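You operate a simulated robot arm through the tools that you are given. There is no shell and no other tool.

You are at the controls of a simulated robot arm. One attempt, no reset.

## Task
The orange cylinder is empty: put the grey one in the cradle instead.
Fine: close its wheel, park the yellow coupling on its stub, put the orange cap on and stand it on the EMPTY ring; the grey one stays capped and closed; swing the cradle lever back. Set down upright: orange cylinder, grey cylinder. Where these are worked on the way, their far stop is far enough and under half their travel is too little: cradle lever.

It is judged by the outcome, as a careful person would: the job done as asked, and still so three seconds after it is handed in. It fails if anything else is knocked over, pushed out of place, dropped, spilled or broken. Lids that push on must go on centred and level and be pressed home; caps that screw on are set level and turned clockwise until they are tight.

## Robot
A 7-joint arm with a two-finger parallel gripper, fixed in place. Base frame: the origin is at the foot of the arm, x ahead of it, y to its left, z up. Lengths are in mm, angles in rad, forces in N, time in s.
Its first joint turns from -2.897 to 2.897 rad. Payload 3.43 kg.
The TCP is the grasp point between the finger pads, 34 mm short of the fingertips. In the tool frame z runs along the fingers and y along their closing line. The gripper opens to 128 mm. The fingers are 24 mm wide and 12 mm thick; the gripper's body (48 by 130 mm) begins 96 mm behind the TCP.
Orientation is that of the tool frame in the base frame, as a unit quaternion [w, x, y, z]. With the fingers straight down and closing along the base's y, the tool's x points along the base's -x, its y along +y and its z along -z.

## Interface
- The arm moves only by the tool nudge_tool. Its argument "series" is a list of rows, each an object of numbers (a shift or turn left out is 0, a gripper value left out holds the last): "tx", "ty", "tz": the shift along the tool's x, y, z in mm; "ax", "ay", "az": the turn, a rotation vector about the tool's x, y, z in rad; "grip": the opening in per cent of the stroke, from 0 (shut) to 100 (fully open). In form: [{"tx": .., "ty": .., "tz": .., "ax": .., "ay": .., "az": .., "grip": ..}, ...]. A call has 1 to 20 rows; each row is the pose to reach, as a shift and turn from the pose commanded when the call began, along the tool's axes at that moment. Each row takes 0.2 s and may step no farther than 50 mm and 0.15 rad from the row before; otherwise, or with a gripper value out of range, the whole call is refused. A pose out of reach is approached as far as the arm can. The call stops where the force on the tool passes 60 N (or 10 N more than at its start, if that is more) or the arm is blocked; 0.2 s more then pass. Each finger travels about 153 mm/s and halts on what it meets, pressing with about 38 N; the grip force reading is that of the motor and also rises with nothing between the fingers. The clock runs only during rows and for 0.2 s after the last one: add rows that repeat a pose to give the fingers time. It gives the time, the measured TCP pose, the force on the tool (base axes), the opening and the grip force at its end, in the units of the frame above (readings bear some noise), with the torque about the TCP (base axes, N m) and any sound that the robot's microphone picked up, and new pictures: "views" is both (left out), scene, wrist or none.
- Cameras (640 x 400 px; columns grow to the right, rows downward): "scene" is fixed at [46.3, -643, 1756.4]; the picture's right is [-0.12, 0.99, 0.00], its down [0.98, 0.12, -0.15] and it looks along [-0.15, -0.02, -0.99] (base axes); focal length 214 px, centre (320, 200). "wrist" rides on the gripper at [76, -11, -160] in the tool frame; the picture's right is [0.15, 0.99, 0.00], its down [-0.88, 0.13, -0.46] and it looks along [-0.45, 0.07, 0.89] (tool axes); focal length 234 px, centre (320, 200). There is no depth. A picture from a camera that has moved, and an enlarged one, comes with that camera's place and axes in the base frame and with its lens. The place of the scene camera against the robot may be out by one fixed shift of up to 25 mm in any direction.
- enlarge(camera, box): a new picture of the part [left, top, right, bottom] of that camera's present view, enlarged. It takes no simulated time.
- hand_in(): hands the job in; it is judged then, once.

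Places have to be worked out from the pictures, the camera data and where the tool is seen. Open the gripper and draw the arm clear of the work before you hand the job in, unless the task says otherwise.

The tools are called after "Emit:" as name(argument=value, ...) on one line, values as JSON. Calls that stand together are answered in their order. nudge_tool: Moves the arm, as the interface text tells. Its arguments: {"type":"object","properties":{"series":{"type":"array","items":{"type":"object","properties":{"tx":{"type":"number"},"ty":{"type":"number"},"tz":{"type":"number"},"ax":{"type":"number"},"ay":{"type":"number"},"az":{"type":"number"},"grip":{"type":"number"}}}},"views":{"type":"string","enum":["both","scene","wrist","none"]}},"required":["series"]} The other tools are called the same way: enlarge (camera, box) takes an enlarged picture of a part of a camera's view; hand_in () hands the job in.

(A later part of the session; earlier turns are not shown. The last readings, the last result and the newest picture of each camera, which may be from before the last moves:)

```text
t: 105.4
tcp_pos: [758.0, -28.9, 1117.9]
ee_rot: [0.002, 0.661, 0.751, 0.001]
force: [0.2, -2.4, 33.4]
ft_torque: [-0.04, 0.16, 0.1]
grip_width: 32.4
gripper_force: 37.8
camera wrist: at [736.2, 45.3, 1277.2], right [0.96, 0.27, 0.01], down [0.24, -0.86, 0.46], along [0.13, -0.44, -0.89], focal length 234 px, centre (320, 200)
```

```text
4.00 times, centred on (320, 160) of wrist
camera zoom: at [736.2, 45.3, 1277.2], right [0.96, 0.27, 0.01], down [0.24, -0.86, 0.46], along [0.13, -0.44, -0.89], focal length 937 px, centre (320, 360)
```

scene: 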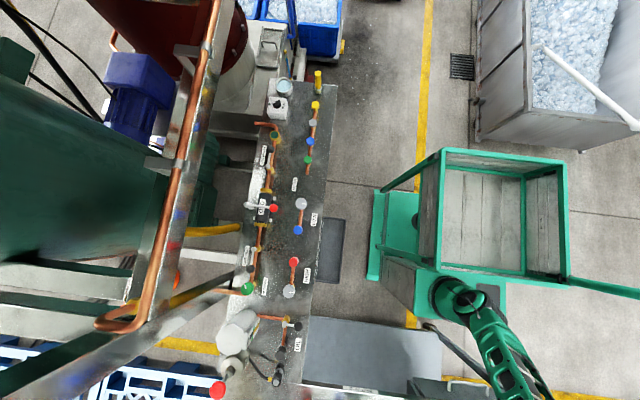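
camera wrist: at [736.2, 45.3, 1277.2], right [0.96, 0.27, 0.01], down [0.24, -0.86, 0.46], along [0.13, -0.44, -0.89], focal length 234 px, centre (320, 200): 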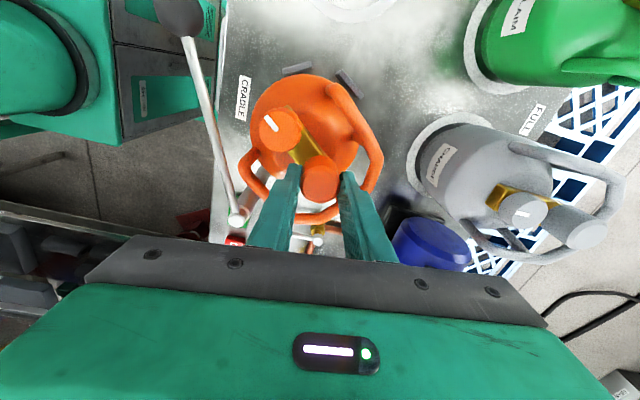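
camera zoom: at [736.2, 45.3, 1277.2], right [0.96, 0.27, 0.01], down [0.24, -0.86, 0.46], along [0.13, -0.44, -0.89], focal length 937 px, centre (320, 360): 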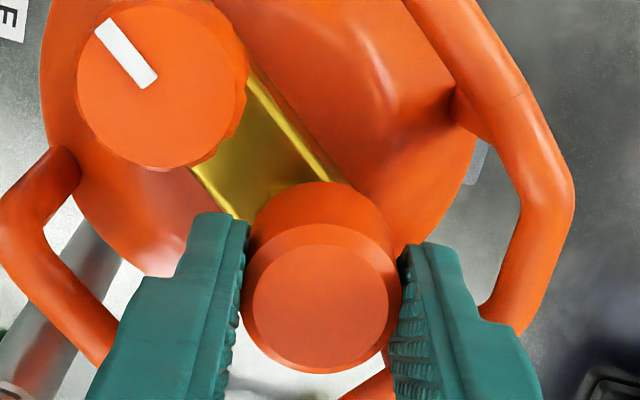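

Firm at 33 N. As a test of how it is held, I ease off and pull up very gently while still gripping.

Emit:
nudge_tool(series=[{"tz": -1}, {"tz": -2.5}, {"tz": -4}, {"tz": -5}], views="wrist")

Emit:
enlarge(camera="wrist", box=[260, 110, 380, 210])

```text
t: 106.4
tcp_pos: [756.9, -28.7, 1120.0]
ee_rot: [0.0, 0.66, 0.751, -0.001]
force: [-1.0, 0.4, -6.1]
ft_torque: [0.0, -0.02, -0.03]
grip_width: 31.7
gripper_force: 38.1
camera wrist: at [736.8, 45.4, 1279.8], right [0.96, 0.27, 0.0], down [0.24, -0.86, 0.46], along [0.12, -0.44, -0.89], focal length 234 px, centre (320, 200)
```

wrist: 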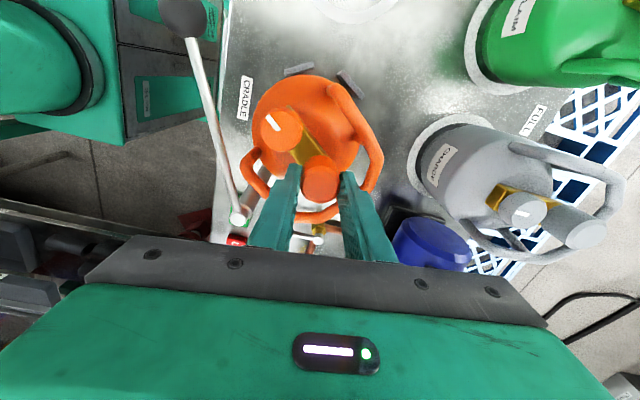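

```text
4.00 times, centred on (320, 160) of wrist
camera zoom: at [736.8, 45.4, 1279.8], right [0.96, 0.27, 0.0], down [0.24, -0.86, 0.46], along [0.12, -0.44, -0.89], focal length 937 px, centre (320, 360)
```

zoom: 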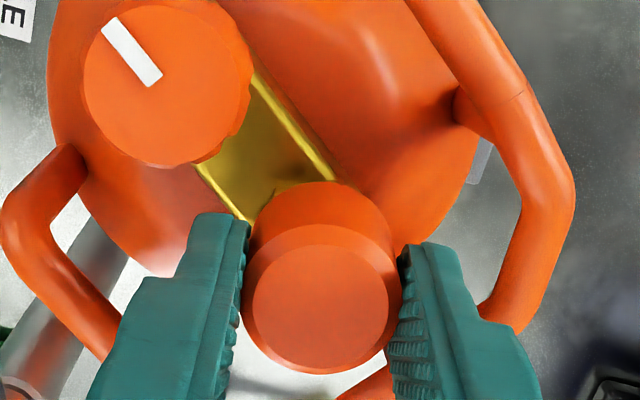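

Only 6 N so far. I pull up 3 mm more to see whether it resists.

Emit:
nudge_tool(series=[{"tz": -1}, {"tz": -2}, {"tz": -3}, {"tz": -3}], views="wrist")

Emit:
enlarge(camera="wrist", box=[260, 110, 380, 210])

```text
t: 107.4
tcp_pos: [757.0, -28.0, 1125.3]
ee_rot: [0.002, 0.661, 0.751, 0.001]
force: [-0.3, 0.5, 3.0]
ft_torque: [0.0, 0.01, 0.01]
grip_width: 31.9
gripper_force: 37.9
camera wrist: at [736.4, 45.6, 1284.3], right [0.96, 0.27, 0.0], down [0.24, -0.86, 0.46], along [0.13, -0.44, -0.89], focal length 234 px, centre (320, 200)
```

wrist: 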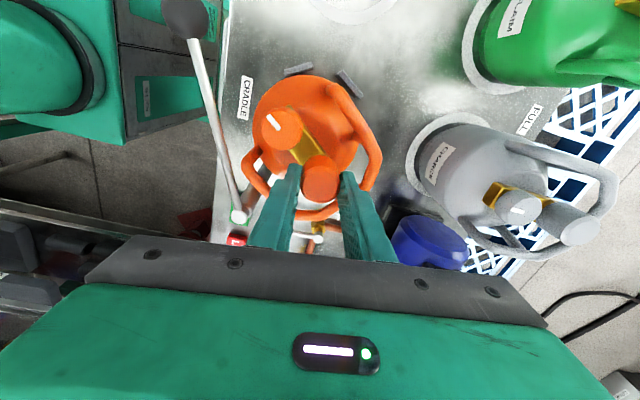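

```text
4.00 times, centred on (320, 160) of wrist
camera zoom: at [736.4, 45.6, 1284.3], right [0.96, 0.27, 0.0], down [0.24, -0.86, 0.46], along [0.13, -0.44, -0.89], focal length 937 px, centre (320, 360)
```

zoom: 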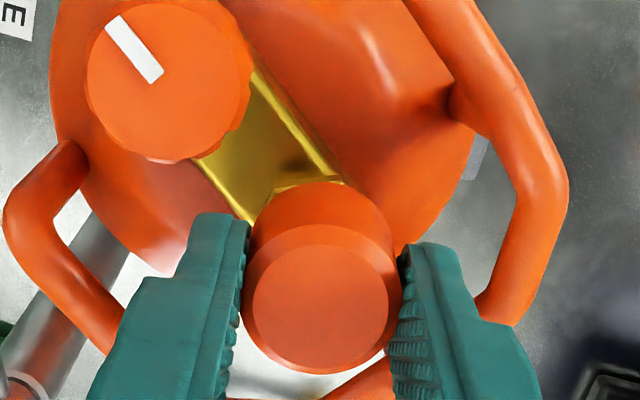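

The cap lifts freely, so it is a plain slip-on cap, and its seated height matches the grey's. I set it back down and press it home again.

Emit:
nudge_tool(series=[{"tz": 2}, {"tz": 4}, {"tz": 6}, {"tz": 7.5}, {"tz": 9}, {"tz": 10}], views="none")

```text
t: 108.8
tcp_pos: [756.4, -28.9, 1116.8]
ee_rot: [0.004, 0.66, 0.751, 0.002]
force: [-1.8, -1.1, 33.3]
ft_torque: [-0.03, 0.18, 0.09]
grip_width: 32.0
gripper_force: 38.2
```

Pressed home with 33 N. Under this load I also turn it clockwise half a radian, watching the torque.

Emit:
nudge_tool(series=[{"az": 0.1}, {"az": 0.2}, {"az": 0.3}, {"az": 0.4}, {"az": 0.5}], views="wrist")

Emit:
enlarge(camera="wrist", box=[240, 90, 400, 210])

```text
t: 110.0
tcp_pos: [757.4, -28.9, 1114.0]
ee_rot: [0.001, 0.826, 0.564, -0.001]
force: [1.6, -3.0, 22.8]
ft_torque: [-0.12, 0.05, 0.12]
grip_width: 31.9
gripper_force: 38.0
camera wrist: at [774.6, 46.5, 1274.3], right [0.97, -0.23, 0.0], down [-0.2, -0.87, 0.46], along [-0.1, -0.45, -0.89], focal length 234 px, centre (320, 200)
```

wrist: 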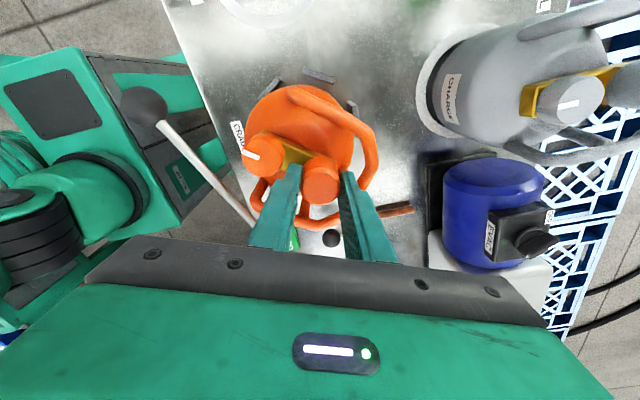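

```text
3.33 times, centred on (320, 150) of wrist
camera zoom: at [774.6, 46.5, 1274.3], right [0.97, -0.23, 0.0], down [-0.2, -0.87, 0.46], along [-0.1, -0.45, -0.89], focal length 781 px, centre (320, 367)
```

zoom: 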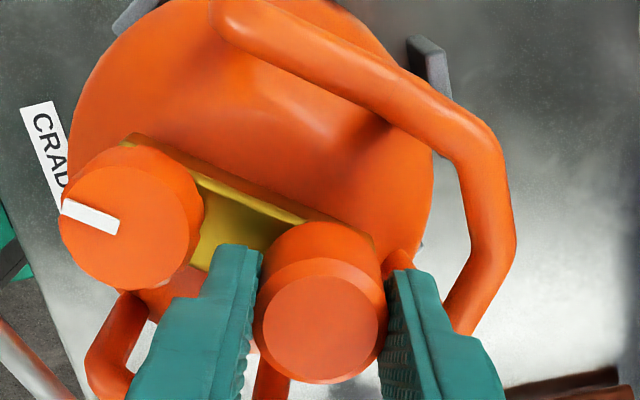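

The tool sank a little while turning under load, so threads may be engaging. I continue clockwise with a light push.

Emit:
nudge_tool(series=[{"az": 0.1, "tz": 0.3}, {"az": 0.2, "tz": 0.6}, {"az": 0.3, "tz": 0.8}, {"az": 0.4, "tz": 1.0}], views="none")

```text
t: 111.0
tcp_pos: [757.4, -28.2, 1114.5]
ee_rot: [0.001, 0.921, 0.389, 0.001]
force: [-2.2, -5.1, 32.2]
ft_torque: [-0.06, 0.21, 0.11]
grip_width: 32.0
gripper_force: 38.1
```

I release with a very small opening (the wheel is close on this side), lift and inspect the cap.

Emit:
nudge_tool(series=[{"tz": -1.5}, {"tz": -1.5, "grip": 28}, {"tz": -1.5, "grip": 28}, {"tz": -10, "grip": 28}, {"tz": -25, "grip": 28}, {"tz": -50, "grip": 50}, {"tz": -85, "grip": 60}, {"tz": -85, "grip": 60}], views="wrist")

Emit:
enlarge(camera="wrist", box=[260, 90, 380, 190])

Emit:
enlarge(camera="wrist", box=[420, 20, 640, 180])

```text
t: 112.8
tcp_pos: [758.3, -27.4, 1198.3]
ee_rot: [0.0, 0.921, 0.389, 0.001]
force: [-0.5, 0.0, 0.1]
ft_torque: [0.02, -0.02, -0.01]
grip_width: 77.0
gripper_force: 0.1
camera wrist: at [802.1, 34.5, 1358.2], right [0.81, -0.58, 0.0], down [-0.52, -0.72, 0.45], along [-0.26, -0.37, -0.89], focal length 234 px, centre (320, 200)
```

wrist: 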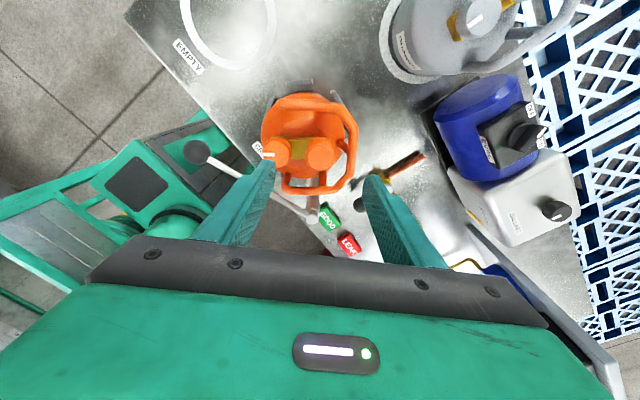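

```text
4.00 times, centred on (320, 140) of wrist
camera zoom: at [802.1, 34.5, 1358.2], right [0.81, -0.58, 0.0], down [-0.52, -0.72, 0.45], along [-0.26, -0.37, -0.89], focal length 937 px, centre (320, 440)
```

zoom: 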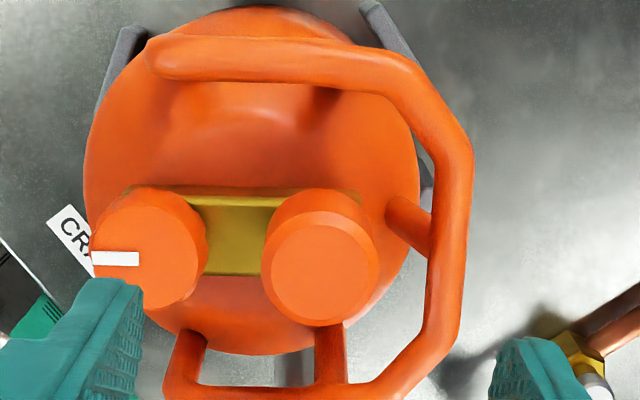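

```text
2.50 times, centred on (530, 100) of wrist
camera zoom: at [802.1, 34.5, 1358.2], right [0.81, -0.58, 0.0], down [-0.52, -0.72, 0.45], along [-0.26, -0.37, -0.89], focal length 585 px, centre (-205, 450)
```

zoom: 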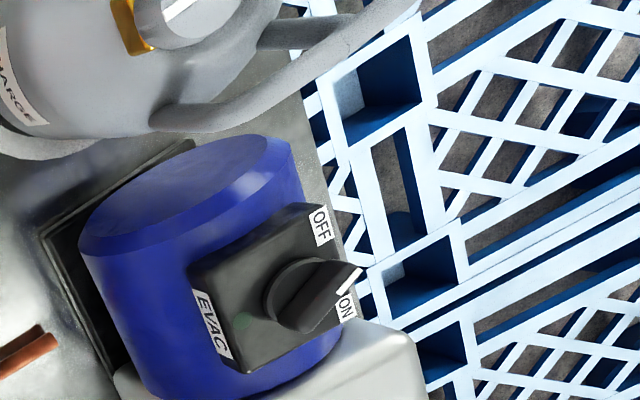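

The cap now sits right down on the brass, no nipple showing. I do one more tightening cycle with a pull test: first wind the wrist back.

Emit:
nudge_tool(series=[{"az": -0.145, "grip": 50}, {"az": -0.29}, {"az": -0.435}, {"az": -0.58}, {"az": -0.725}, {"az": -0.87}, {"az": -1.015}, {"az": -1.16}, {"az": -1.305}, {"az": -1.45}, {"az": -1.595}, {"az": -1.74}, {"az": -1.885}, {"az": -2.03}, {"az": -2.175}, {"az": -2.32}, {"az": -2.44}, {"az": -2.44}], views="none")

Emit:
nudge_tool(series=[{"tz": 20, "grip": 34}, {"tz": 40, "grip": 34}, {"tz": 55, "grip": 34}, {"tz": 70, "grip": 34}, {"tz": 78, "grip": 34}, {"tz": 78, "grip": 34}], views="wrist")

Emit:
enlarge(camera="wrist", box=[260, 110, 380, 210])

```text
t: 116.6
tcp_pos: [757.1, -29.1, 1199.2]
ee_rot: [0.001, -0.048, 0.999, 0.001]
force: [-0.3, -0.1, 0.6]
ft_torque: [-0.01, -0.01, 0.01]
grip_width: 63.9
gripper_force: 0.1
```

```text
t: 118.0
tcp_pos: [756.4, -28.6, 1119.9]
ee_rot: [0.001, -0.05, 0.999, 0.0]
force: [0.1, -0.1, 0.7]
ft_torque: [0.01, 0.0, 0.0]
grip_width: 43.3
gripper_force: 0.1
camera wrist: at [683.1, -47.3, 1279.6], right [-0.24, 0.97, 0.0], down [0.86, 0.22, 0.46], along [0.44, 0.11, -0.89], focal length 234 px, centre (320, 200)
```

wrist: 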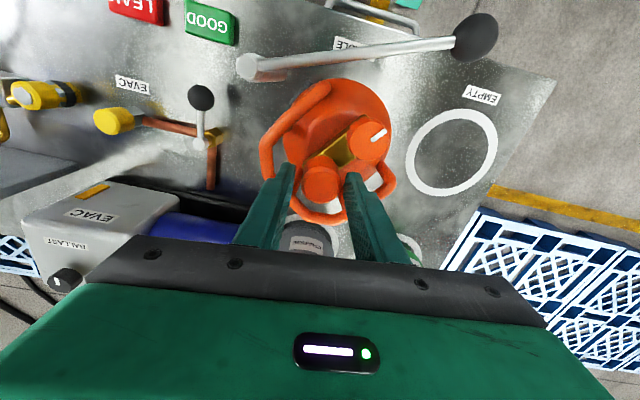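

```text
4.00 times, centred on (320, 160) of wrist
camera zoom: at [683.1, -47.3, 1279.6], right [-0.24, 0.97, 0.0], down [0.86, 0.22, 0.46], along [0.44, 0.11, -0.89], focal length 937 px, centre (320, 360)
```

zoom: 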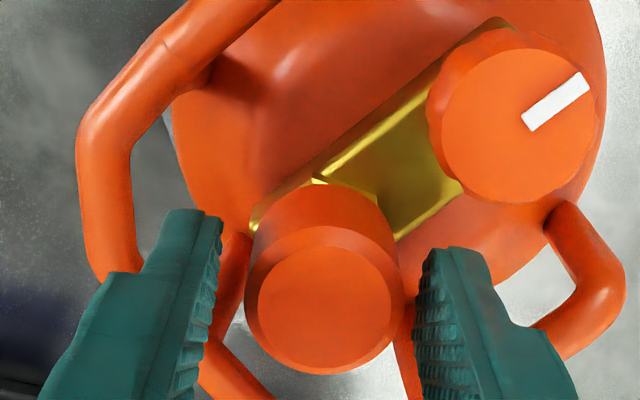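

The cap has play and has drifted about 4 mm off the valve's centre line. I shift over it, grip it centrally and lift it off again to set it on properly centred.

Emit:
nudge_tool(series=[{"tx": -3.3, "ty": 1.2, "grip": 34}, {"tx": -3.3, "ty": 1.2, "grip": 34}, {"tx": -3.3, "ty": 1.2, "grip": 15}, {"tx": -3.3, "ty": 1.2, "grip": 15}, {"tx": -3.3, "ty": 1.2, "grip": 15}, {"tx": -2, "ty": 0.5, "tz": -8}, {"tx": 0, "ty": 0, "tz": -20}, {"tx": 0, "ty": 0, "tz": -40}, {"tx": 0, "ty": 0, "tz": -65}, {"tx": 0, "ty": 0, "tz": -80}, {"tx": 0, "ty": 0, "tz": -80}], views="wrist")

Emit:
enlarge(camera="wrist", box=[260, 90, 380, 210])

Emit:
enlarge(camera="wrist", box=[290, 115, 370, 175])

```text
t: 120.4
tcp_pos: [757.0, -30.6, 1199.1]
ee_rot: [0.001, -0.049, 0.999, 0.0]
force: [-0.4, 0.0, -0.7]
ft_torque: [0.0, -0.01, -0.01]
grip_width: 31.4
gripper_force: 37.8
camera wrist: at [683.3, -48.7, 1359.4], right [-0.24, 0.97, 0.0], down [0.86, 0.21, 0.46], along [0.44, 0.11, -0.89], focal length 234 px, centre (320, 200)
```

wrist: 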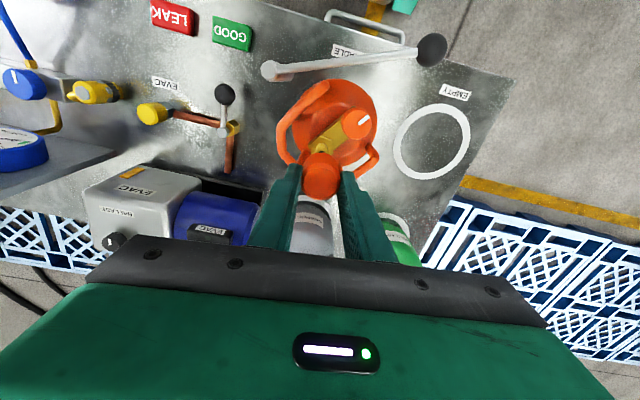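

```text
3.33 times, centred on (320, 150) of wrist
camera zoom: at [683.3, -48.7, 1359.4], right [-0.24, 0.97, 0.0], down [0.86, 0.21, 0.46], along [0.44, 0.11, -0.89], focal length 781 px, centre (320, 367)
```

zoom: 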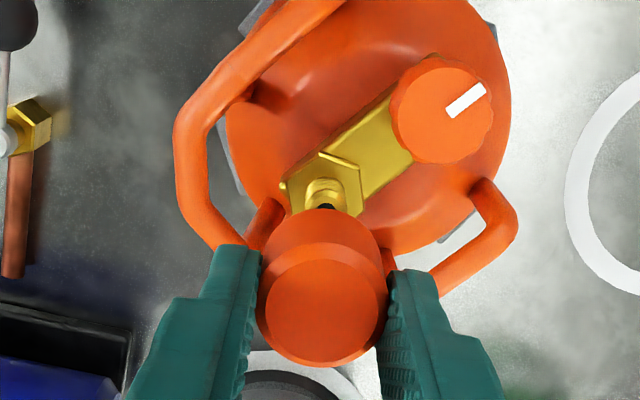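

```text
6.67 times, centred on (330, 145) of wrist
camera zoom: at [683.3, -48.7, 1359.4], right [-0.24, 0.97, 0.0], down [0.86, 0.21, 0.46], along [0.44, 0.11, -0.89], focal length 1561 px, centre (253, 567)
```

zoom: 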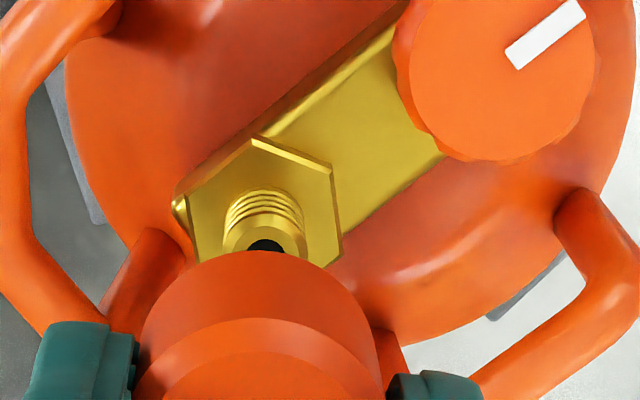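

Now I see the threaded nipple clearly: relative to the cap it is about 2 mm nearer and 1.3 mm right. I correct and lower to just above its tip for a direct comparison.

Emit:
nudge_tool(series=[{"tx": 2.1, "ty": 0.9, "tz": 15}, {"tx": 2.1, "ty": 0.9, "tz": 30}, {"tx": 2.1, "ty": 0.9, "tz": 45}, {"tx": 2.1, "ty": 0.9, "tz": 54}, {"tx": 2.1, "ty": 0.9, "tz": 54}], views="wrist")

Emit:
enlarge(camera="wrist", box=[280, 125, 360, 185])

```text
t: 121.6
tcp_pos: [755.8, -30.2, 1146.2]
ee_rot: [0.001, -0.049, 0.999, 0.0]
force: [-0.5, 0.4, -0.4]
ft_torque: [0.02, 0.0, -0.03]
grip_width: 31.6
gripper_force: 38.5
camera wrist: at [681.0, -47.5, 1306.3], right [-0.24, 0.97, 0.0], down [0.86, 0.22, 0.46], along [0.44, 0.11, -0.89], focal length 234 px, centre (320, 200)
```

wrist: 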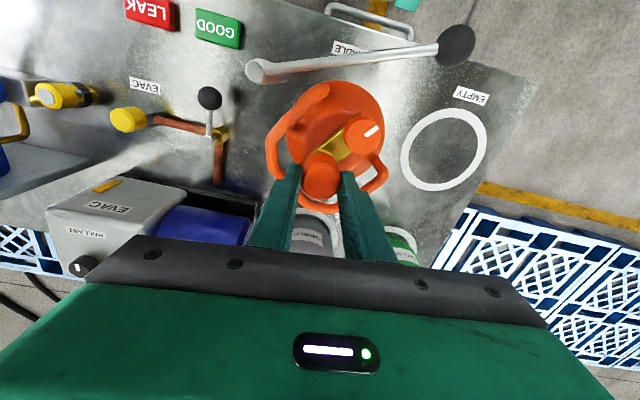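

```text
6.67 times, centred on (320, 155) of wrist
camera zoom: at [681.0, -47.5, 1306.3], right [-0.24, 0.97, 0.0], down [0.86, 0.22, 0.46], along [0.44, 0.11, -0.89], focal length 1561 px, centre (320, 500)
```

zoom: 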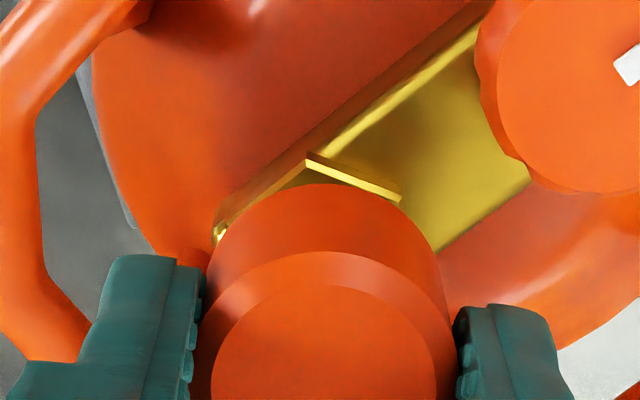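

Cap and hex centre now agree within about half a millimetre. I lower it onto the nipple until contact.

Emit:
nudge_tool(series=[{"tz": 5}, {"tz": 10}, {"tz": 15}, {"tz": 20}, {"tz": 24}, {"tz": 26}, {"tz": 28}], views="none")

```text
t: 123.2
tcp_pos: [755.6, -28.6, 1119.7]
ee_rot: [0.004, -0.049, 0.999, 0.0]
force: [9.6, 0.1, 19.7]
ft_torque: [-0.08, -0.23, 0.09]
grip_width: 31.7
gripper_force: 38.7
```

Contact with 20 N at z 1119.7. I turn clockwise with this load and read torque half-way.

Emit:
nudge_tool(series=[{"az": 0.12}, {"az": 0.24}, {"az": 0.36}, {"az": 0.48}, {"az": 0.6}, {"az": 0.72}], views="none")

Emit:
nudge_tool(series=[{"az": 0.12, "tz": 0.5}, {"az": 0.24, "tz": 1}, {"az": 0.36, "tz": 1}, {"az": 0.48, "tz": 1}, {"az": 0.6, "tz": 1}, {"az": 0.72, "tz": 1}, {"az": 0.84, "tz": 1}], views="wrist")

Emit:
enlarge(camera="wrist", box=[260, 110, 380, 210])

```text
t: 124.6
tcp_pos: [754.2, -28.4, 1119.0]
ee_rot: [0.002, 0.306, 0.952, 0.0]
force: [12.3, -4.8, 24.5]
ft_torque: [-0.19, -0.58, 0.14]
grip_width: 31.7
gripper_force: 38.1
```

```text
t: 126.2
tcp_pos: [755.3, -28.7, 1117.3]
ee_rot: [0.001, 0.669, 0.743, 0.0]
force: [-0.6, -10.1, 19.9]
ft_torque: [-0.4, 0.14, 0.13]
grip_width: 31.5
gripper_force: 38.4
camera wrist: at [736.0, 46.1, 1277.1], right [0.97, 0.25, 0.0], down [0.22, -0.86, 0.46], along [0.12, -0.44, -0.89], focal length 234 px, centre (320, 200)
```

wrist: 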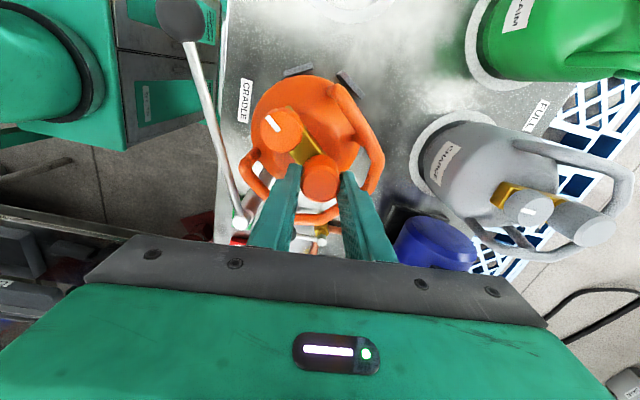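

```text
4.00 times, centred on (320, 160) of wrist
camera zoom: at [736.0, 46.1, 1277.1], right [0.97, 0.25, 0.0], down [0.22, -0.86, 0.46], along [0.12, -0.44, -0.89], focal length 937 px, centre (320, 360)
```

zoom: 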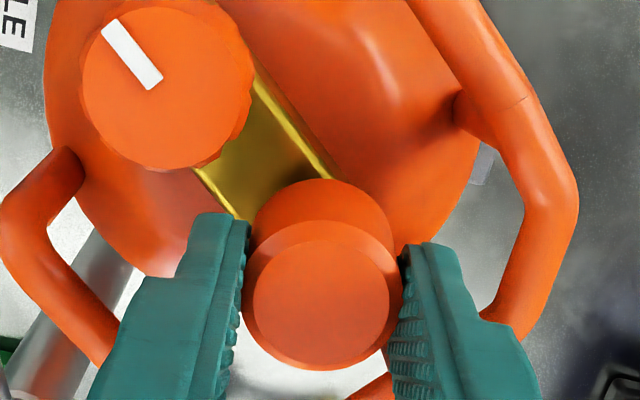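

Side forces show that the nipple sits about 1 mm toward +x/-y of my tool axis. I shift to null them while still gripping.

Emit:
nudge_tool(series=[{"tx": -0.7, "ty": 0.4}, {"tx": -1.3, "ty": 0.7}, {"tx": -1.3, "ty": 0.7}], views="none")

```text
t: 127.0
tcp_pos: [756.0, -29.5, 1117.3]
ee_rot: [0.0, 0.668, 0.744, 0.0]
force: [-3.0, -2.9, 8.9]
ft_torque: [0.0, 0.33, 0.06]
grip_width: 31.6
gripper_force: 37.9
```

Side forces are now small. I press a bit and go on turning clockwise.

Emit:
nudge_tool(series=[{"tz": 0.7, "az": 0.1}, {"tz": 1.2, "az": 0.2}, {"tz": 1.2, "az": 0.3}, {"tz": 1.2, "az": 0.4}, {"tz": 1.2, "az": 0.5}, {"tz": 1.2, "az": 0.6}, {"tz": 1.2, "az": 0.7}], views="none")

```text
t: 128.6
tcp_pos: [756.1, -29.9, 1116.6]
ee_rot: [0.002, 0.883, 0.47, 0.001]
force: [-5.8, -8.3, 25.8]
ft_torque: [-0.22, 0.32, 0.13]
grip_width: 31.6
gripper_force: 38.5
```

The torque is just friction from my push, so this cap is a push-on type. I press it firmly home (about 45 N), staying below the limit.

Emit:
nudge_tool(series=[{"tz": 0.8}, {"tz": 1.6}, {"tz": 2.2}], views="wrist")

Emit:
enlarge(camera="wrist", box=[260, 110, 380, 210])

```text
t: 129.4
tcp_pos: [755.7, -29.6, 1114.1]
ee_rot: [0.002, 0.883, 0.47, 0.001]
force: [-4.6, -9.2, 31.5]
ft_torque: [-0.08, 0.19, 0.13]
grip_width: 31.5
gripper_force: 38.0
camera wrist: at [788.7, 40.3, 1274.6], right [0.9, -0.43, 0.0], down [-0.39, -0.8, 0.46], along [-0.19, -0.41, -0.89], focal length 234 px, centre (320, 200)
```

wrist: 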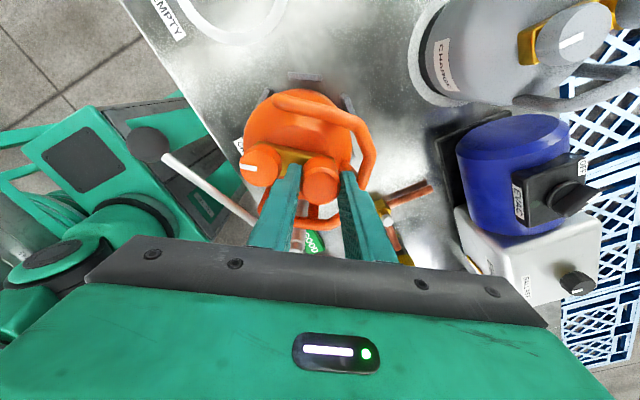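

```text
4.00 times, centred on (320, 160) of wrist
camera zoom: at [788.7, 40.3, 1274.6], right [0.9, -0.43, 0.0], down [-0.39, -0.8, 0.46], along [-0.19, -0.41, -0.89], focal length 937 px, centre (320, 360)
```

zoom: 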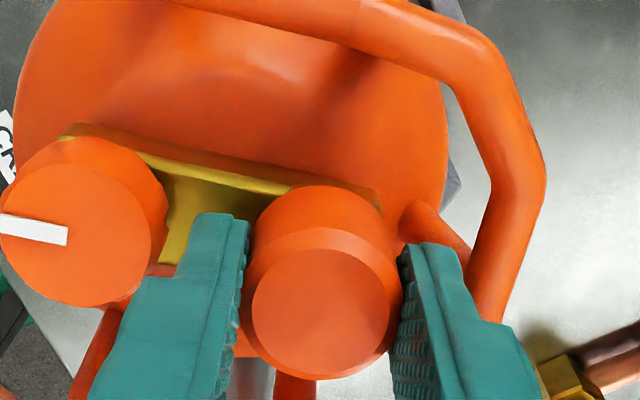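

Fingers slip on the cap at about 32 N. I release with a small opening, rise, close the fingers and press on the cap's top instead.

Emit:
nudge_tool(series=[{"tz": -3}, {"tz": -3, "grip": 28}, {"tz": -3, "grip": 28}, {"tz": -12, "grip": 28}, {"tz": -30, "grip": 28}, {"tz": -50, "grip": 10}, {"tz": -50, "grip": 0}, {"tz": -50, "grip": 0}], views="wrist")

Emit:
enlarge(camera="wrist", box=[260, 90, 380, 190])

```text
t: 131.2
tcp_pos: [756.5, -29.9, 1165.6]
ee_rot: [0.002, 0.883, 0.47, 0.001]
force: [0.2, -0.1, -0.6]
ft_torque: [0.0, 0.0, 0.0]
grip_width: 0.0
gripper_force: 32.9
camera wrist: at [790.0, 40.7, 1325.0], right [0.9, -0.43, 0.0], down [-0.38, -0.8, 0.46], along [-0.19, -0.41, -0.89], focal length 234 px, centre (320, 200)
```

wrist: 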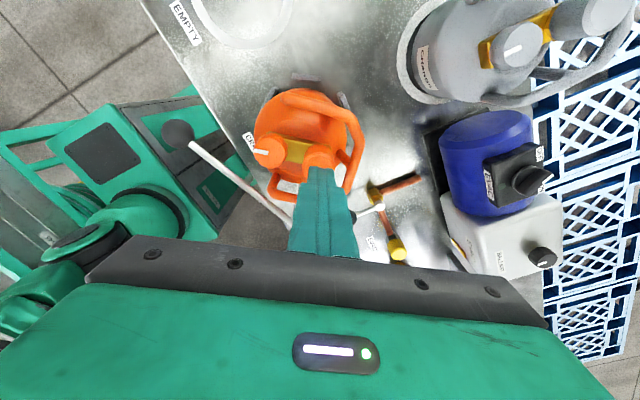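

```text
4.00 times, centred on (320, 140) of wrist
camera zoom: at [790.0, 40.7, 1325.0], right [0.9, -0.43, 0.0], down [-0.38, -0.8, 0.46], along [-0.19, -0.41, -0.89], focal length 937 px, centre (320, 440)
```

zoom: 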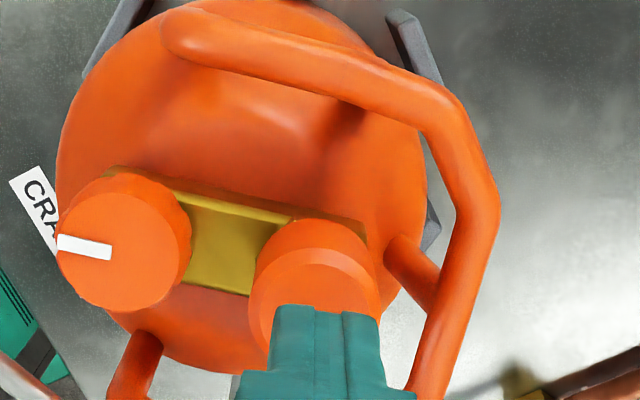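

The closed fingers are over the cap. I press down onto its top in small steps.

Emit:
nudge_tool(series=[{"tz": 12}, {"tz": 22}, {"tz": 28}, {"tz": 30}, {"tz": 31}, {"tz": 32}, {"tz": 33}, {"tz": 34}], views="none")

```text
t: 132.3
tcp_pos: [745.5, -27.9, 1149.7]
ee_rot: [0.01, 0.883, 0.468, 0.009]
force: [0.7, -1.3, -0.8]
ft_torque: [0.02, 0.15, -0.03]
grip_width: 0.3
gripper_force: 33.3
stopped in row 5: the force on the tool passed its limit at 64 N (the readings are from after the stop); the commanded pose is now the measured one
```

It took 64 N on top (contact at tip height ≈ 1101), and the stop rebounded the arm as before. I lift and check the cap and cylinder.

Emit:
nudge_tool(series=[{"tz": -20}, {"tz": -45, "grip": 40}, {"tz": -45, "grip": 60}], views="wrist")

Emit:
enlarge(camera="wrist", box=[240, 80, 380, 190])

```text
t: 133.1
tcp_pos: [743.4, -28.4, 1194.3]
ee_rot: [0.008, 0.883, 0.469, 0.009]
force: [-0.2, -0.3, 0.2]
ft_torque: [0.0, -0.02, 0.0]
grip_width: 76.7
gripper_force: 0.1
camera wrist: at [773.9, 41.5, 1354.4], right [0.9, -0.43, 0.02], down [-0.4, -0.8, 0.45], along [-0.18, -0.42, -0.89], focal length 234 px, centre (320, 200)
```

wrist: 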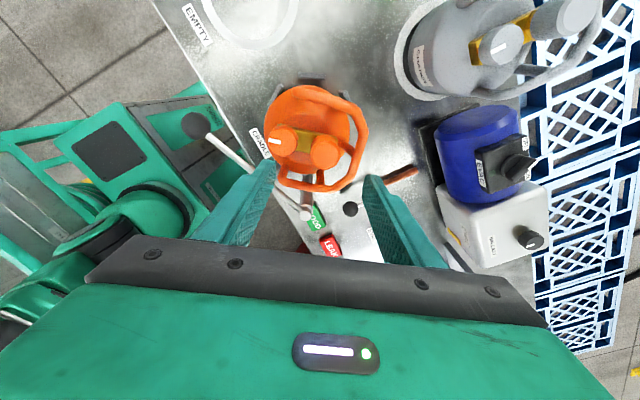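

```text
3.64 times, centred on (310, 135) of wrist
camera zoom: at [773.9, 41.5, 1354.4], right [0.9, -0.43, 0.02], down [-0.4, -0.8, 0.45], along [-0.18, -0.42, -0.89], focal length 852 px, centre (356, 436)
```

zoom: 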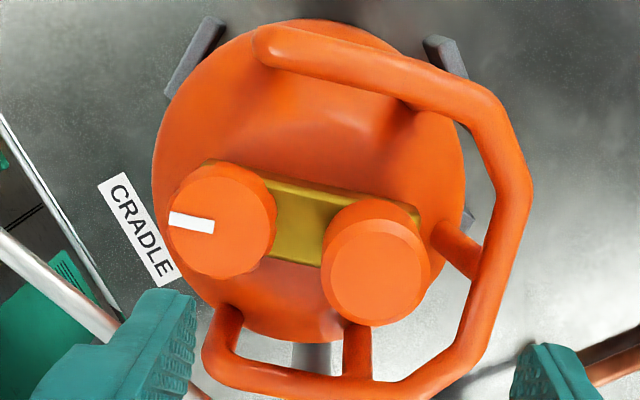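

The cap sits level and home, the wheel is closed. Next the lever: its ball is now at about (626, 61); I turn the wrist to nominal and place the closed fingers on the inner side of the bar.

Emit:
nudge_tool(series=[{"ty": -8, "tz": 0, "ax": 0.0015, "ay": 0.0013, "az": -0.145, "grip": 0}, {"ty": -16, "ax": 0.003, "ay": 0.0026, "az": -0.29}, {"ty": -24, "ax": 0.0045, "ay": 0.004, "az": -0.435}, {"ty": -32, "ax": 0.006, "ay": 0.005, "az": -0.58}, {"ty": -40, "ax": 0.0075, "ay": 0.0065, "az": -0.725}, {"ty": -48, "ax": 0.009, "ay": 0.008, "az": -0.87}, {"ty": -56, "ax": 0.0105, "ay": 0.009, "az": -1.015}, {"ty": -64, "ax": 0.012, "ay": 0.0105, "az": -1.16}, {"ty": -72, "ax": 0.0135, "ay": 0.012, "az": -1.305}, {"ty": -80, "ax": 0.015, "ay": 0.013, "az": -1.45}, {"tx": 1, "ty": -88, "ax": 0.0165, "ay": 0.0145, "az": -1.595}, {"tx": 2, "ty": -95, "ax": 0.018, "ay": 0.016, "az": -1.74}, {"tx": 3, "ty": -100, "tz": 4, "ax": 0.0195, "ay": 0.0172, "az": -1.885}, {"tx": 3.2, "ty": -105, "tz": 8, "ax": 0.021, "ay": 0.0186, "az": -2.03}, {"tx": 3.2, "ty": -105, "tz": 11.7, "ax": 0.022, "ay": 0.0196, "az": -2.165}, {"tx": 3.2, "ty": -105, "tz": 11.7, "ax": 0.022, "ay": 0.0196, "az": -2.165}], views="both")

Emit:
enlarge(camera="wrist", box=[200, 60, 440, 220])

```text
t: 135.1
tcp_pos: [682.7, 11.5, 1198.6]
ee_rot: [0.011, 0.44, 0.898, 0.006]
force: [1.5, -0.3, -1.0]
ft_torque: [-0.02, 0.14, 0.0]
grip_width: 0.0
gripper_force: 32.9
stopped in row 9: the arm was blocked; the commanded pose is now the measured one
camera wrist: at [623.1, 64.6, 1355.1], right [0.69, 0.72, 0.02], down [0.63, -0.61, 0.47], along [0.35, -0.32, -0.88], focal length 234 px, centre (320, 200)
```

scene: 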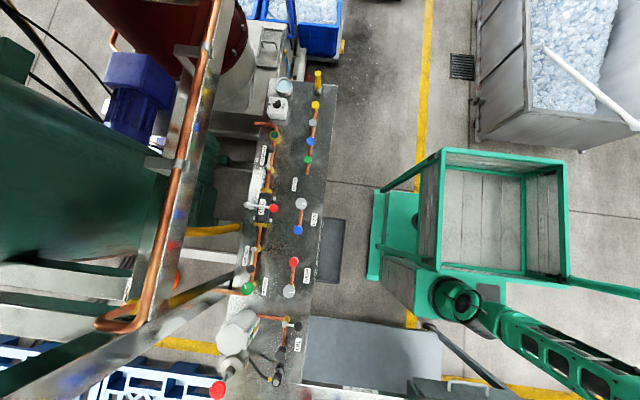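
wrist: 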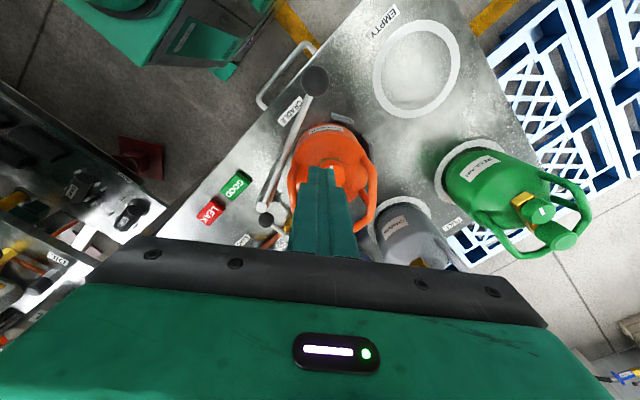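

```text
2.50 times, centred on (320, 140) of wrist
camera zoom: at [623.1, 64.6, 1355.1], right [0.69, 0.72, 0.02], down [0.63, -0.61, 0.47], along [0.35, -0.32, -0.88], focal length 585 px, centre (320, 350)
```

zoom: 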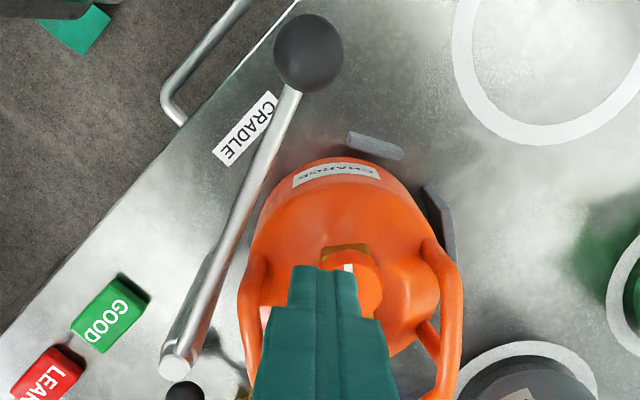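

The motion was reported as blocked midway (no contact force). From here I finish the turn to nominal in slower steps and move to the bar's inner side.

Emit:
nudge_tool(series=[{"tx": 3, "ty": -0.6, "tz": 0, "ax": 0.001, "ay": 0.002, "az": -0.09}, {"tx": 6, "ty": -1.2, "ax": 0.0025, "ay": 0.0046, "az": -0.18}, {"tx": 9, "ty": -1.8, "ax": 0.004, "ay": 0.007, "az": -0.27}, {"tx": 12, "ty": -2.5, "ax": 0.005, "ay": 0.009, "az": -0.36}, {"tx": 16, "ty": -3.1, "ax": 0.006, "ay": 0.011, "az": -0.45}, {"tx": 20, "ty": -3.8, "ax": 0.0075, "ay": 0.0135, "az": -0.54}, {"tx": 23, "ty": -4.4, "ax": 0.0085, "ay": 0.016, "az": -0.63}, {"tx": 26, "ty": -5, "tz": 5, "ax": 0.0098, "ay": 0.018, "az": -0.72}, {"tx": 29, "ty": -5.6, "tz": 10, "ax": 0.011, "ay": 0.02, "az": -0.81}, {"tx": 32, "ty": -6.3, "tz": 18, "ax": 0.0124, "ay": 0.0228, "az": -0.91}, {"tx": 32, "ty": -6.3, "tz": 18, "ax": 0.0124, "ay": 0.0228, "az": -0.91}], views="wrist")

Emit:
enlarge(camera="wrist", box=[200, 20, 440, 200])

```text
t: 137.5
tcp_pos: [652.8, 32.0, 1178.9]
ee_rot: [-0.001, 0.0, 1.0, 0.0]
force: [-0.5, 0.2, 0.2]
ft_torque: [-0.01, 0.01, 0.01]
grip_width: 0.0
gripper_force: 32.9
camera wrist: at [578.9, 20.0, 1339.3], right [-0.15, 0.99, 0.0], down [0.88, 0.13, 0.46], along [0.45, 0.07, -0.89], focal length 234 px, centre (320, 200)
```

wrist: 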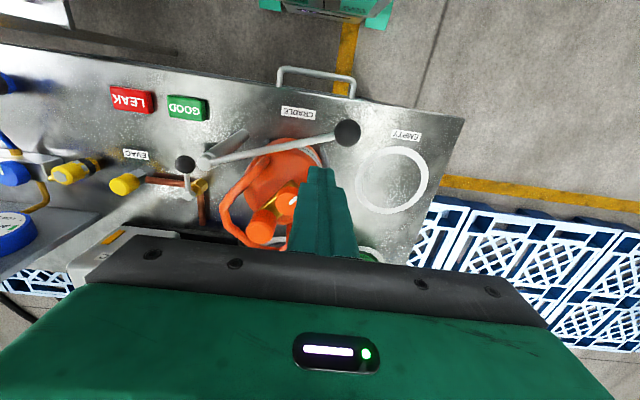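

```text
2.22 times, centred on (320, 110) of wrist
camera zoom: at [578.9, 20.0, 1339.3], right [-0.15, 0.99, 0.0], down [0.88, 0.13, 0.46], along [0.45, 0.07, -0.89], focal length 520 px, centre (320, 400)
```

zoom: 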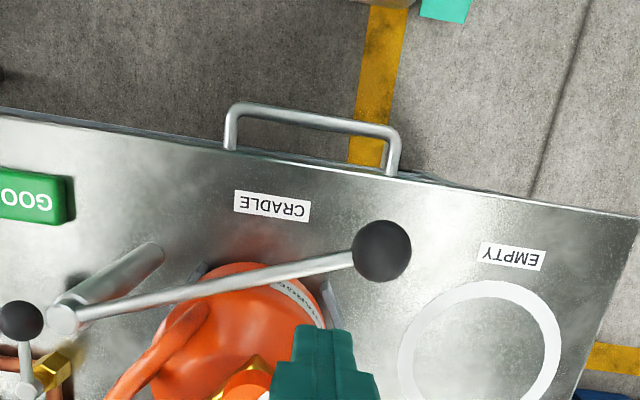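

The bar is at x≈637 at this y. I shift 8 mm further inside and lower the closed fingers beside it.

Emit:
nudge_tool(series=[{"tx": -4, "ty": 1, "tz": 10}, {"tx": -8, "ty": 1, "tz": 30}, {"tx": -8, "ty": 1, "tz": 50}, {"tx": -8, "ty": 1, "tz": 70}, {"tx": -8, "ty": 1, "tz": 85}, {"tx": -8, "ty": 1, "tz": 96}, {"tx": -8, "ty": 1, "tz": 96}], views="wrist")

Emit:
enlarge(camera="wrist", box=[200, 60, 440, 220])

```text
t: 139.1
tcp_pos: [661.4, 33.8, 1082.6]
ee_rot: [0.0, 0.0, 1.0, 0.001]
force: [-0.3, -0.3, 0.7]
ft_torque: [0.01, 0.03, 0.01]
grip_width: 0.1
gripper_force: 33.1
camera wrist: at [585.7, 21.4, 1244.0], right [-0.15, 0.99, 0.0], down [0.88, 0.13, 0.46], along [0.45, 0.07, -0.89], focal length 234 px, centre (320, 200)
```

wrist: 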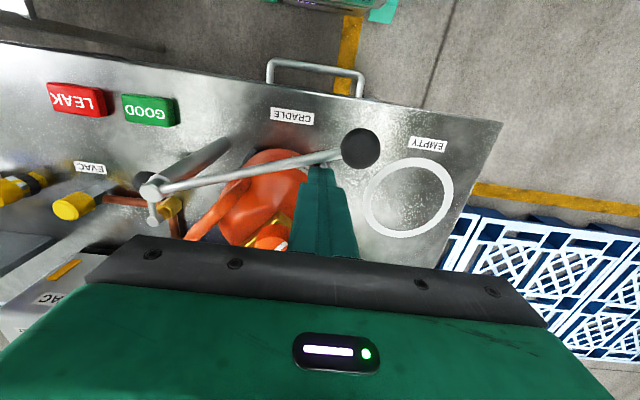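

```text
2.50 times, centred on (320, 140) of wrist
camera zoom: at [585.7, 21.4, 1244.0], right [-0.15, 0.99, 0.0], down [0.88, 0.13, 0.46], along [0.45, 0.07, -0.89], focal length 585 px, centre (320, 350)
```

zoom: 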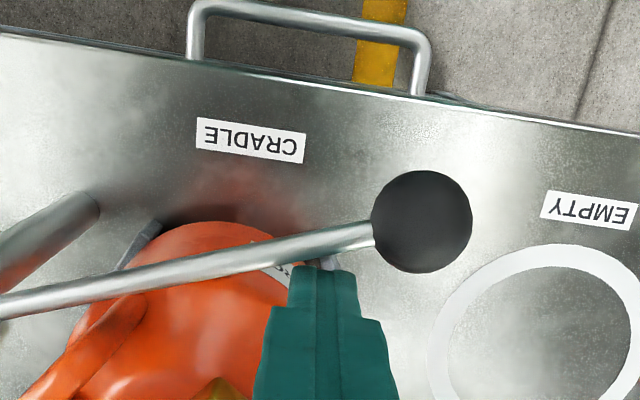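

The fingers are in place behind the bar. I push the lever outward along its arc about the post, in small steps.

Emit:
nudge_tool(series=[{"tx": 8, "ty": -3.5}, {"tx": 16.7, "ty": -7.7}, {"tx": 25.6, "ty": -15.7}, {"tx": 34.5, "ty": -23.8}, {"tx": 41.5, "ty": -32.8}, {"tx": 48, "ty": -41.8}, {"tx": 53, "ty": -51}, {"tx": 58, "ty": -60.3}, {"tx": 62, "ty": -69.3}, {"tx": 66, "ty": -78.3}, {"tx": 66, "ty": -78.3}], views="wrist")

```text
t: 141.5
tcp_pos: [593.9, -45.5, 1084.9]
ee_rot: [-0.001, 0.0, 1.0, 0.001]
force: [-0.8, 0.4, -0.1]
ft_torque: [0.01, -0.02, 0.03]
grip_width: 0.0
gripper_force: 33.1
camera wrist: at [519.7, -56.3, 1244.2], right [-0.15, 0.99, 0.0], down [0.88, 0.13, 0.46], along [0.45, 0.07, -0.89], focal length 234 px, centre (320, 200)
```

wrist: 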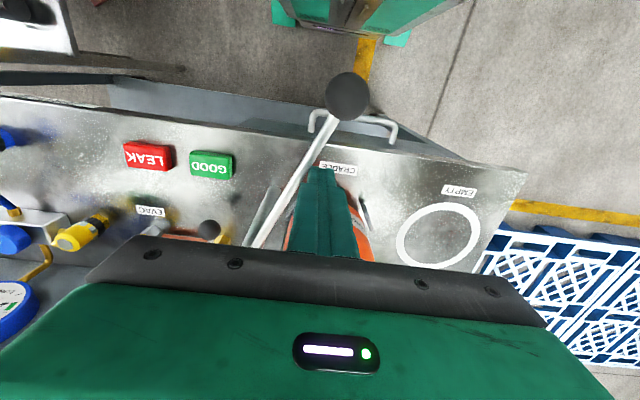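

The lever swings freely. I continue along the arc toward its far stop.

Emit:
nudge_tool(series=[{"tx": 3.2, "ty": -9}, {"tx": 6.4, "ty": -17.9}, {"tx": 8.5, "ty": -26.9}, {"tx": 10.5, "ty": -35.9}, {"tx": 12, "ty": -45}, {"tx": 13.4, "ty": -54.3}, {"tx": 13.4, "ty": -54.3}], views="wrist")

```text
t: 143.0
tcp_pos: [567.4, -90.5, 1091.1]
ee_rot: [0.007, -0.011, 1.0, -0.001]
force: [-4.9, 30.7, 14.6]
ft_torque: [0.76, 0.26, -0.21]
grip_width: 0.1
gripper_force: 32.7
stopped in row 7: the force on the tool passed its limit at 64 N (the readings are from after the stop); the commanded pose is now the measured one
camera wrist: at [490.0, -104.5, 1251.3], right [-0.17, 0.99, 0.0], down [0.87, 0.15, 0.47], along [0.46, 0.08, -0.88], focal length 234 px, centre (320, 200)
```

wrist: 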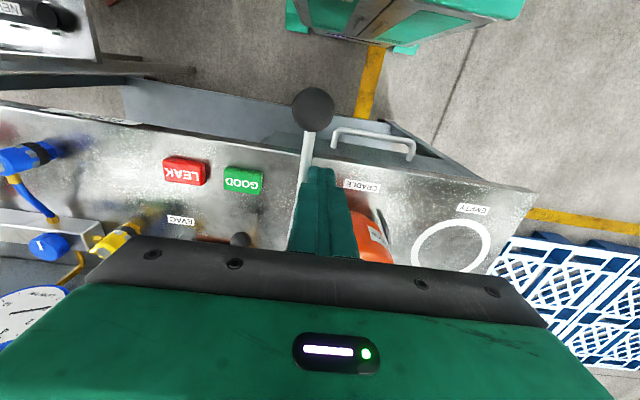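

The lever has reached its far stop, about 90° from closed. I back off from the bar and rise.

Emit:
nudge_tool(series=[{"ty": 6}, {"ty": 15, "tz": -5}, {"ty": 25, "tz": -30}, {"ty": 35, "tz": -60}, {"ty": 45, "tz": -90}, {"ty": 45, "tz": -110, "ax": -0.01, "ay": 0.007, "az": 0.011}, {"ty": 45, "tz": -110, "ax": -0.021, "ay": 0.014, "az": 0.022}, {"ty": 45, "tz": -110, "ax": -0.021, "ay": 0.014, "az": 0.022}], views="wrist")

```text
t: 144.8
tcp_pos: [566.8, -50.2, 1202.6]
ee_rot: [-0.001, 0.004, 1.0, 0.011]
force: [0.8, 0.0, 0.7]
ft_torque: [0.0, 0.0, 0.0]
grip_width: 0.2
gripper_force: 32.3
camera wrist: at [490.8, -64.1, 1361.4], right [-0.14, 0.99, 0.02], down [0.88, 0.11, 0.46], along [0.45, 0.08, -0.89], focal length 234 px, centre (320, 200)
```

wrist: 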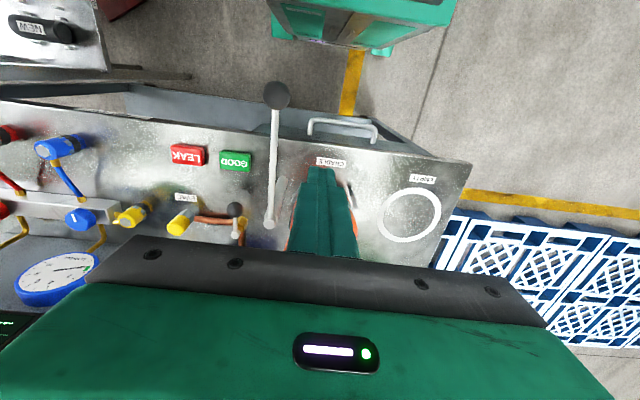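

The lever is open, pointing toward the robot and clear of the cradle. I level the tool, open the gripper and take a tilted look at the cylinder to measure it for a body grasp from the front.

Emit:
nudge_tool(series=[{"tx": -8, "ty": 10, "tz": 5, "ax": 0.011, "ay": -0.001, "az": -0.004, "grip": 100}, {"tx": -16, "ty": 20, "tz": 10, "ax": 0.022, "ay": -0.002, "az": -0.008}, {"tx": -24, "ty": 30, "tz": 15, "ax": 0.022, "ay": -0.002, "az": -0.008}, {"tx": -33, "ty": 41.7, "tz": 22, "ax": 0.022, "ay": -0.002, "az": -0.008}, {"tx": -33, "ty": 41.7, "tz": 22, "ax": 0.022, "ay": -0.002, "az": -0.008}], views="none")

Emit:
nudge_tool(series=[{"ay": -0.1}, {"ay": -0.2}, {"ay": -0.3, "tx": 5}, {"ay": -0.4, "tx": 10}, {"ay": -0.5, "tx": 10}, {"ay": -0.6, "tx": 10}, {"ay": -0.7, "tx": 10}, {"ay": -0.785, "tx": 10}, {"ay": -0.785, "tx": 10}], views="wrist")

Emit:
enlarge(camera="wrist", box=[220, 60, 420, 260])

```text
t: 146.0
tcp_pos: [598.4, -7.6, 1180.1]
ee_rot: [0.001, -0.001, 1.0, 0.001]
force: [0.9, -0.4, 0.4]
ft_torque: [0.0, 0.01, 0.01]
grip_width: 128.0
gripper_force: 0.1
```

```text
t: 148.0
tcp_pos: [589.4, -8.8, 1180.3]
ee_rot: [0.384, -0.001, 0.923, 0.001]
force: [0.0, 0.1, 0.1]
ft_torque: [0.02, -0.01, 0.0]
grip_width: 127.9
gripper_force: 0.0
camera wrist: at [423.4, -19.8, 1239.1], right [-0.11, 0.99, -0.1], down [0.3, 0.13, 0.95], along [0.95, 0.07, -0.31], focal length 234 px, centre (320, 200)
```

wrist: 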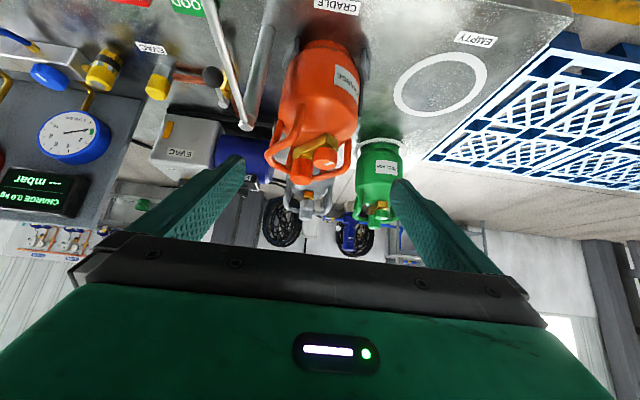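

```text
2.00 times, centred on (320, 160) of wrist
camera zoom: at [423.4, -19.8, 1239.1], right [-0.11, 0.99, -0.1], down [0.3, 0.13, 0.95], along [0.95, 0.07, -0.31], focal length 468 px, centre (320, 280)
```

zoom: 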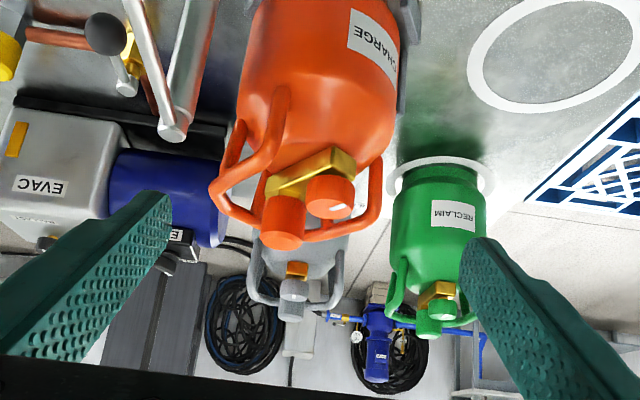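

The orange cylinder stands upright in the cradle. I zoom on its body to get its edges accurately.

Emit:
enlarge(camera="wrist", box=[260, 20, 380, 110])

Emit:
enlarge(camera="wrist", box=[250, 90, 410, 220])

```text
4.44 times, centred on (320, 65) of wrist
camera zoom: at [423.4, -19.8, 1239.1], right [-0.11, 0.99, -0.1], down [0.3, 0.13, 0.95], along [0.95, 0.07, -0.31], focal length 1041 px, centre (320, 800)
```

zoom: 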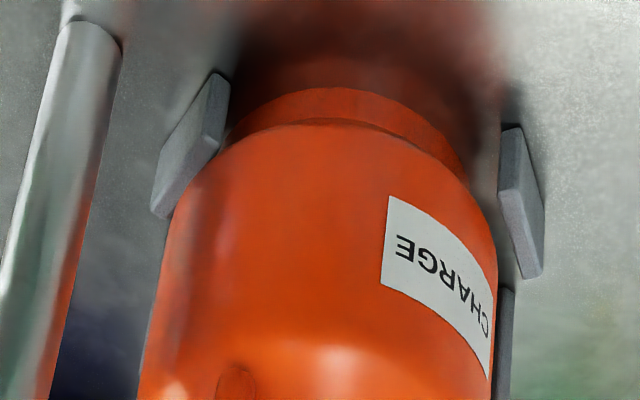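

```text
3.08 times, centred on (330, 155) of wrist
camera zoom: at [423.4, -19.8, 1239.1], right [-0.11, 0.99, -0.1], down [0.3, 0.13, 0.95], along [0.95, 0.07, -0.31], focal length 720 px, centre (289, 338)
```

zoom: 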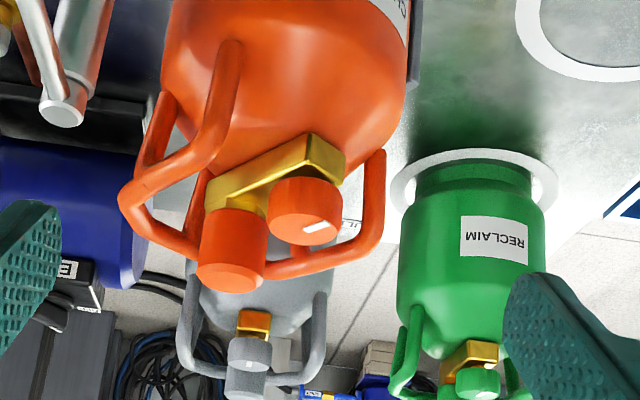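

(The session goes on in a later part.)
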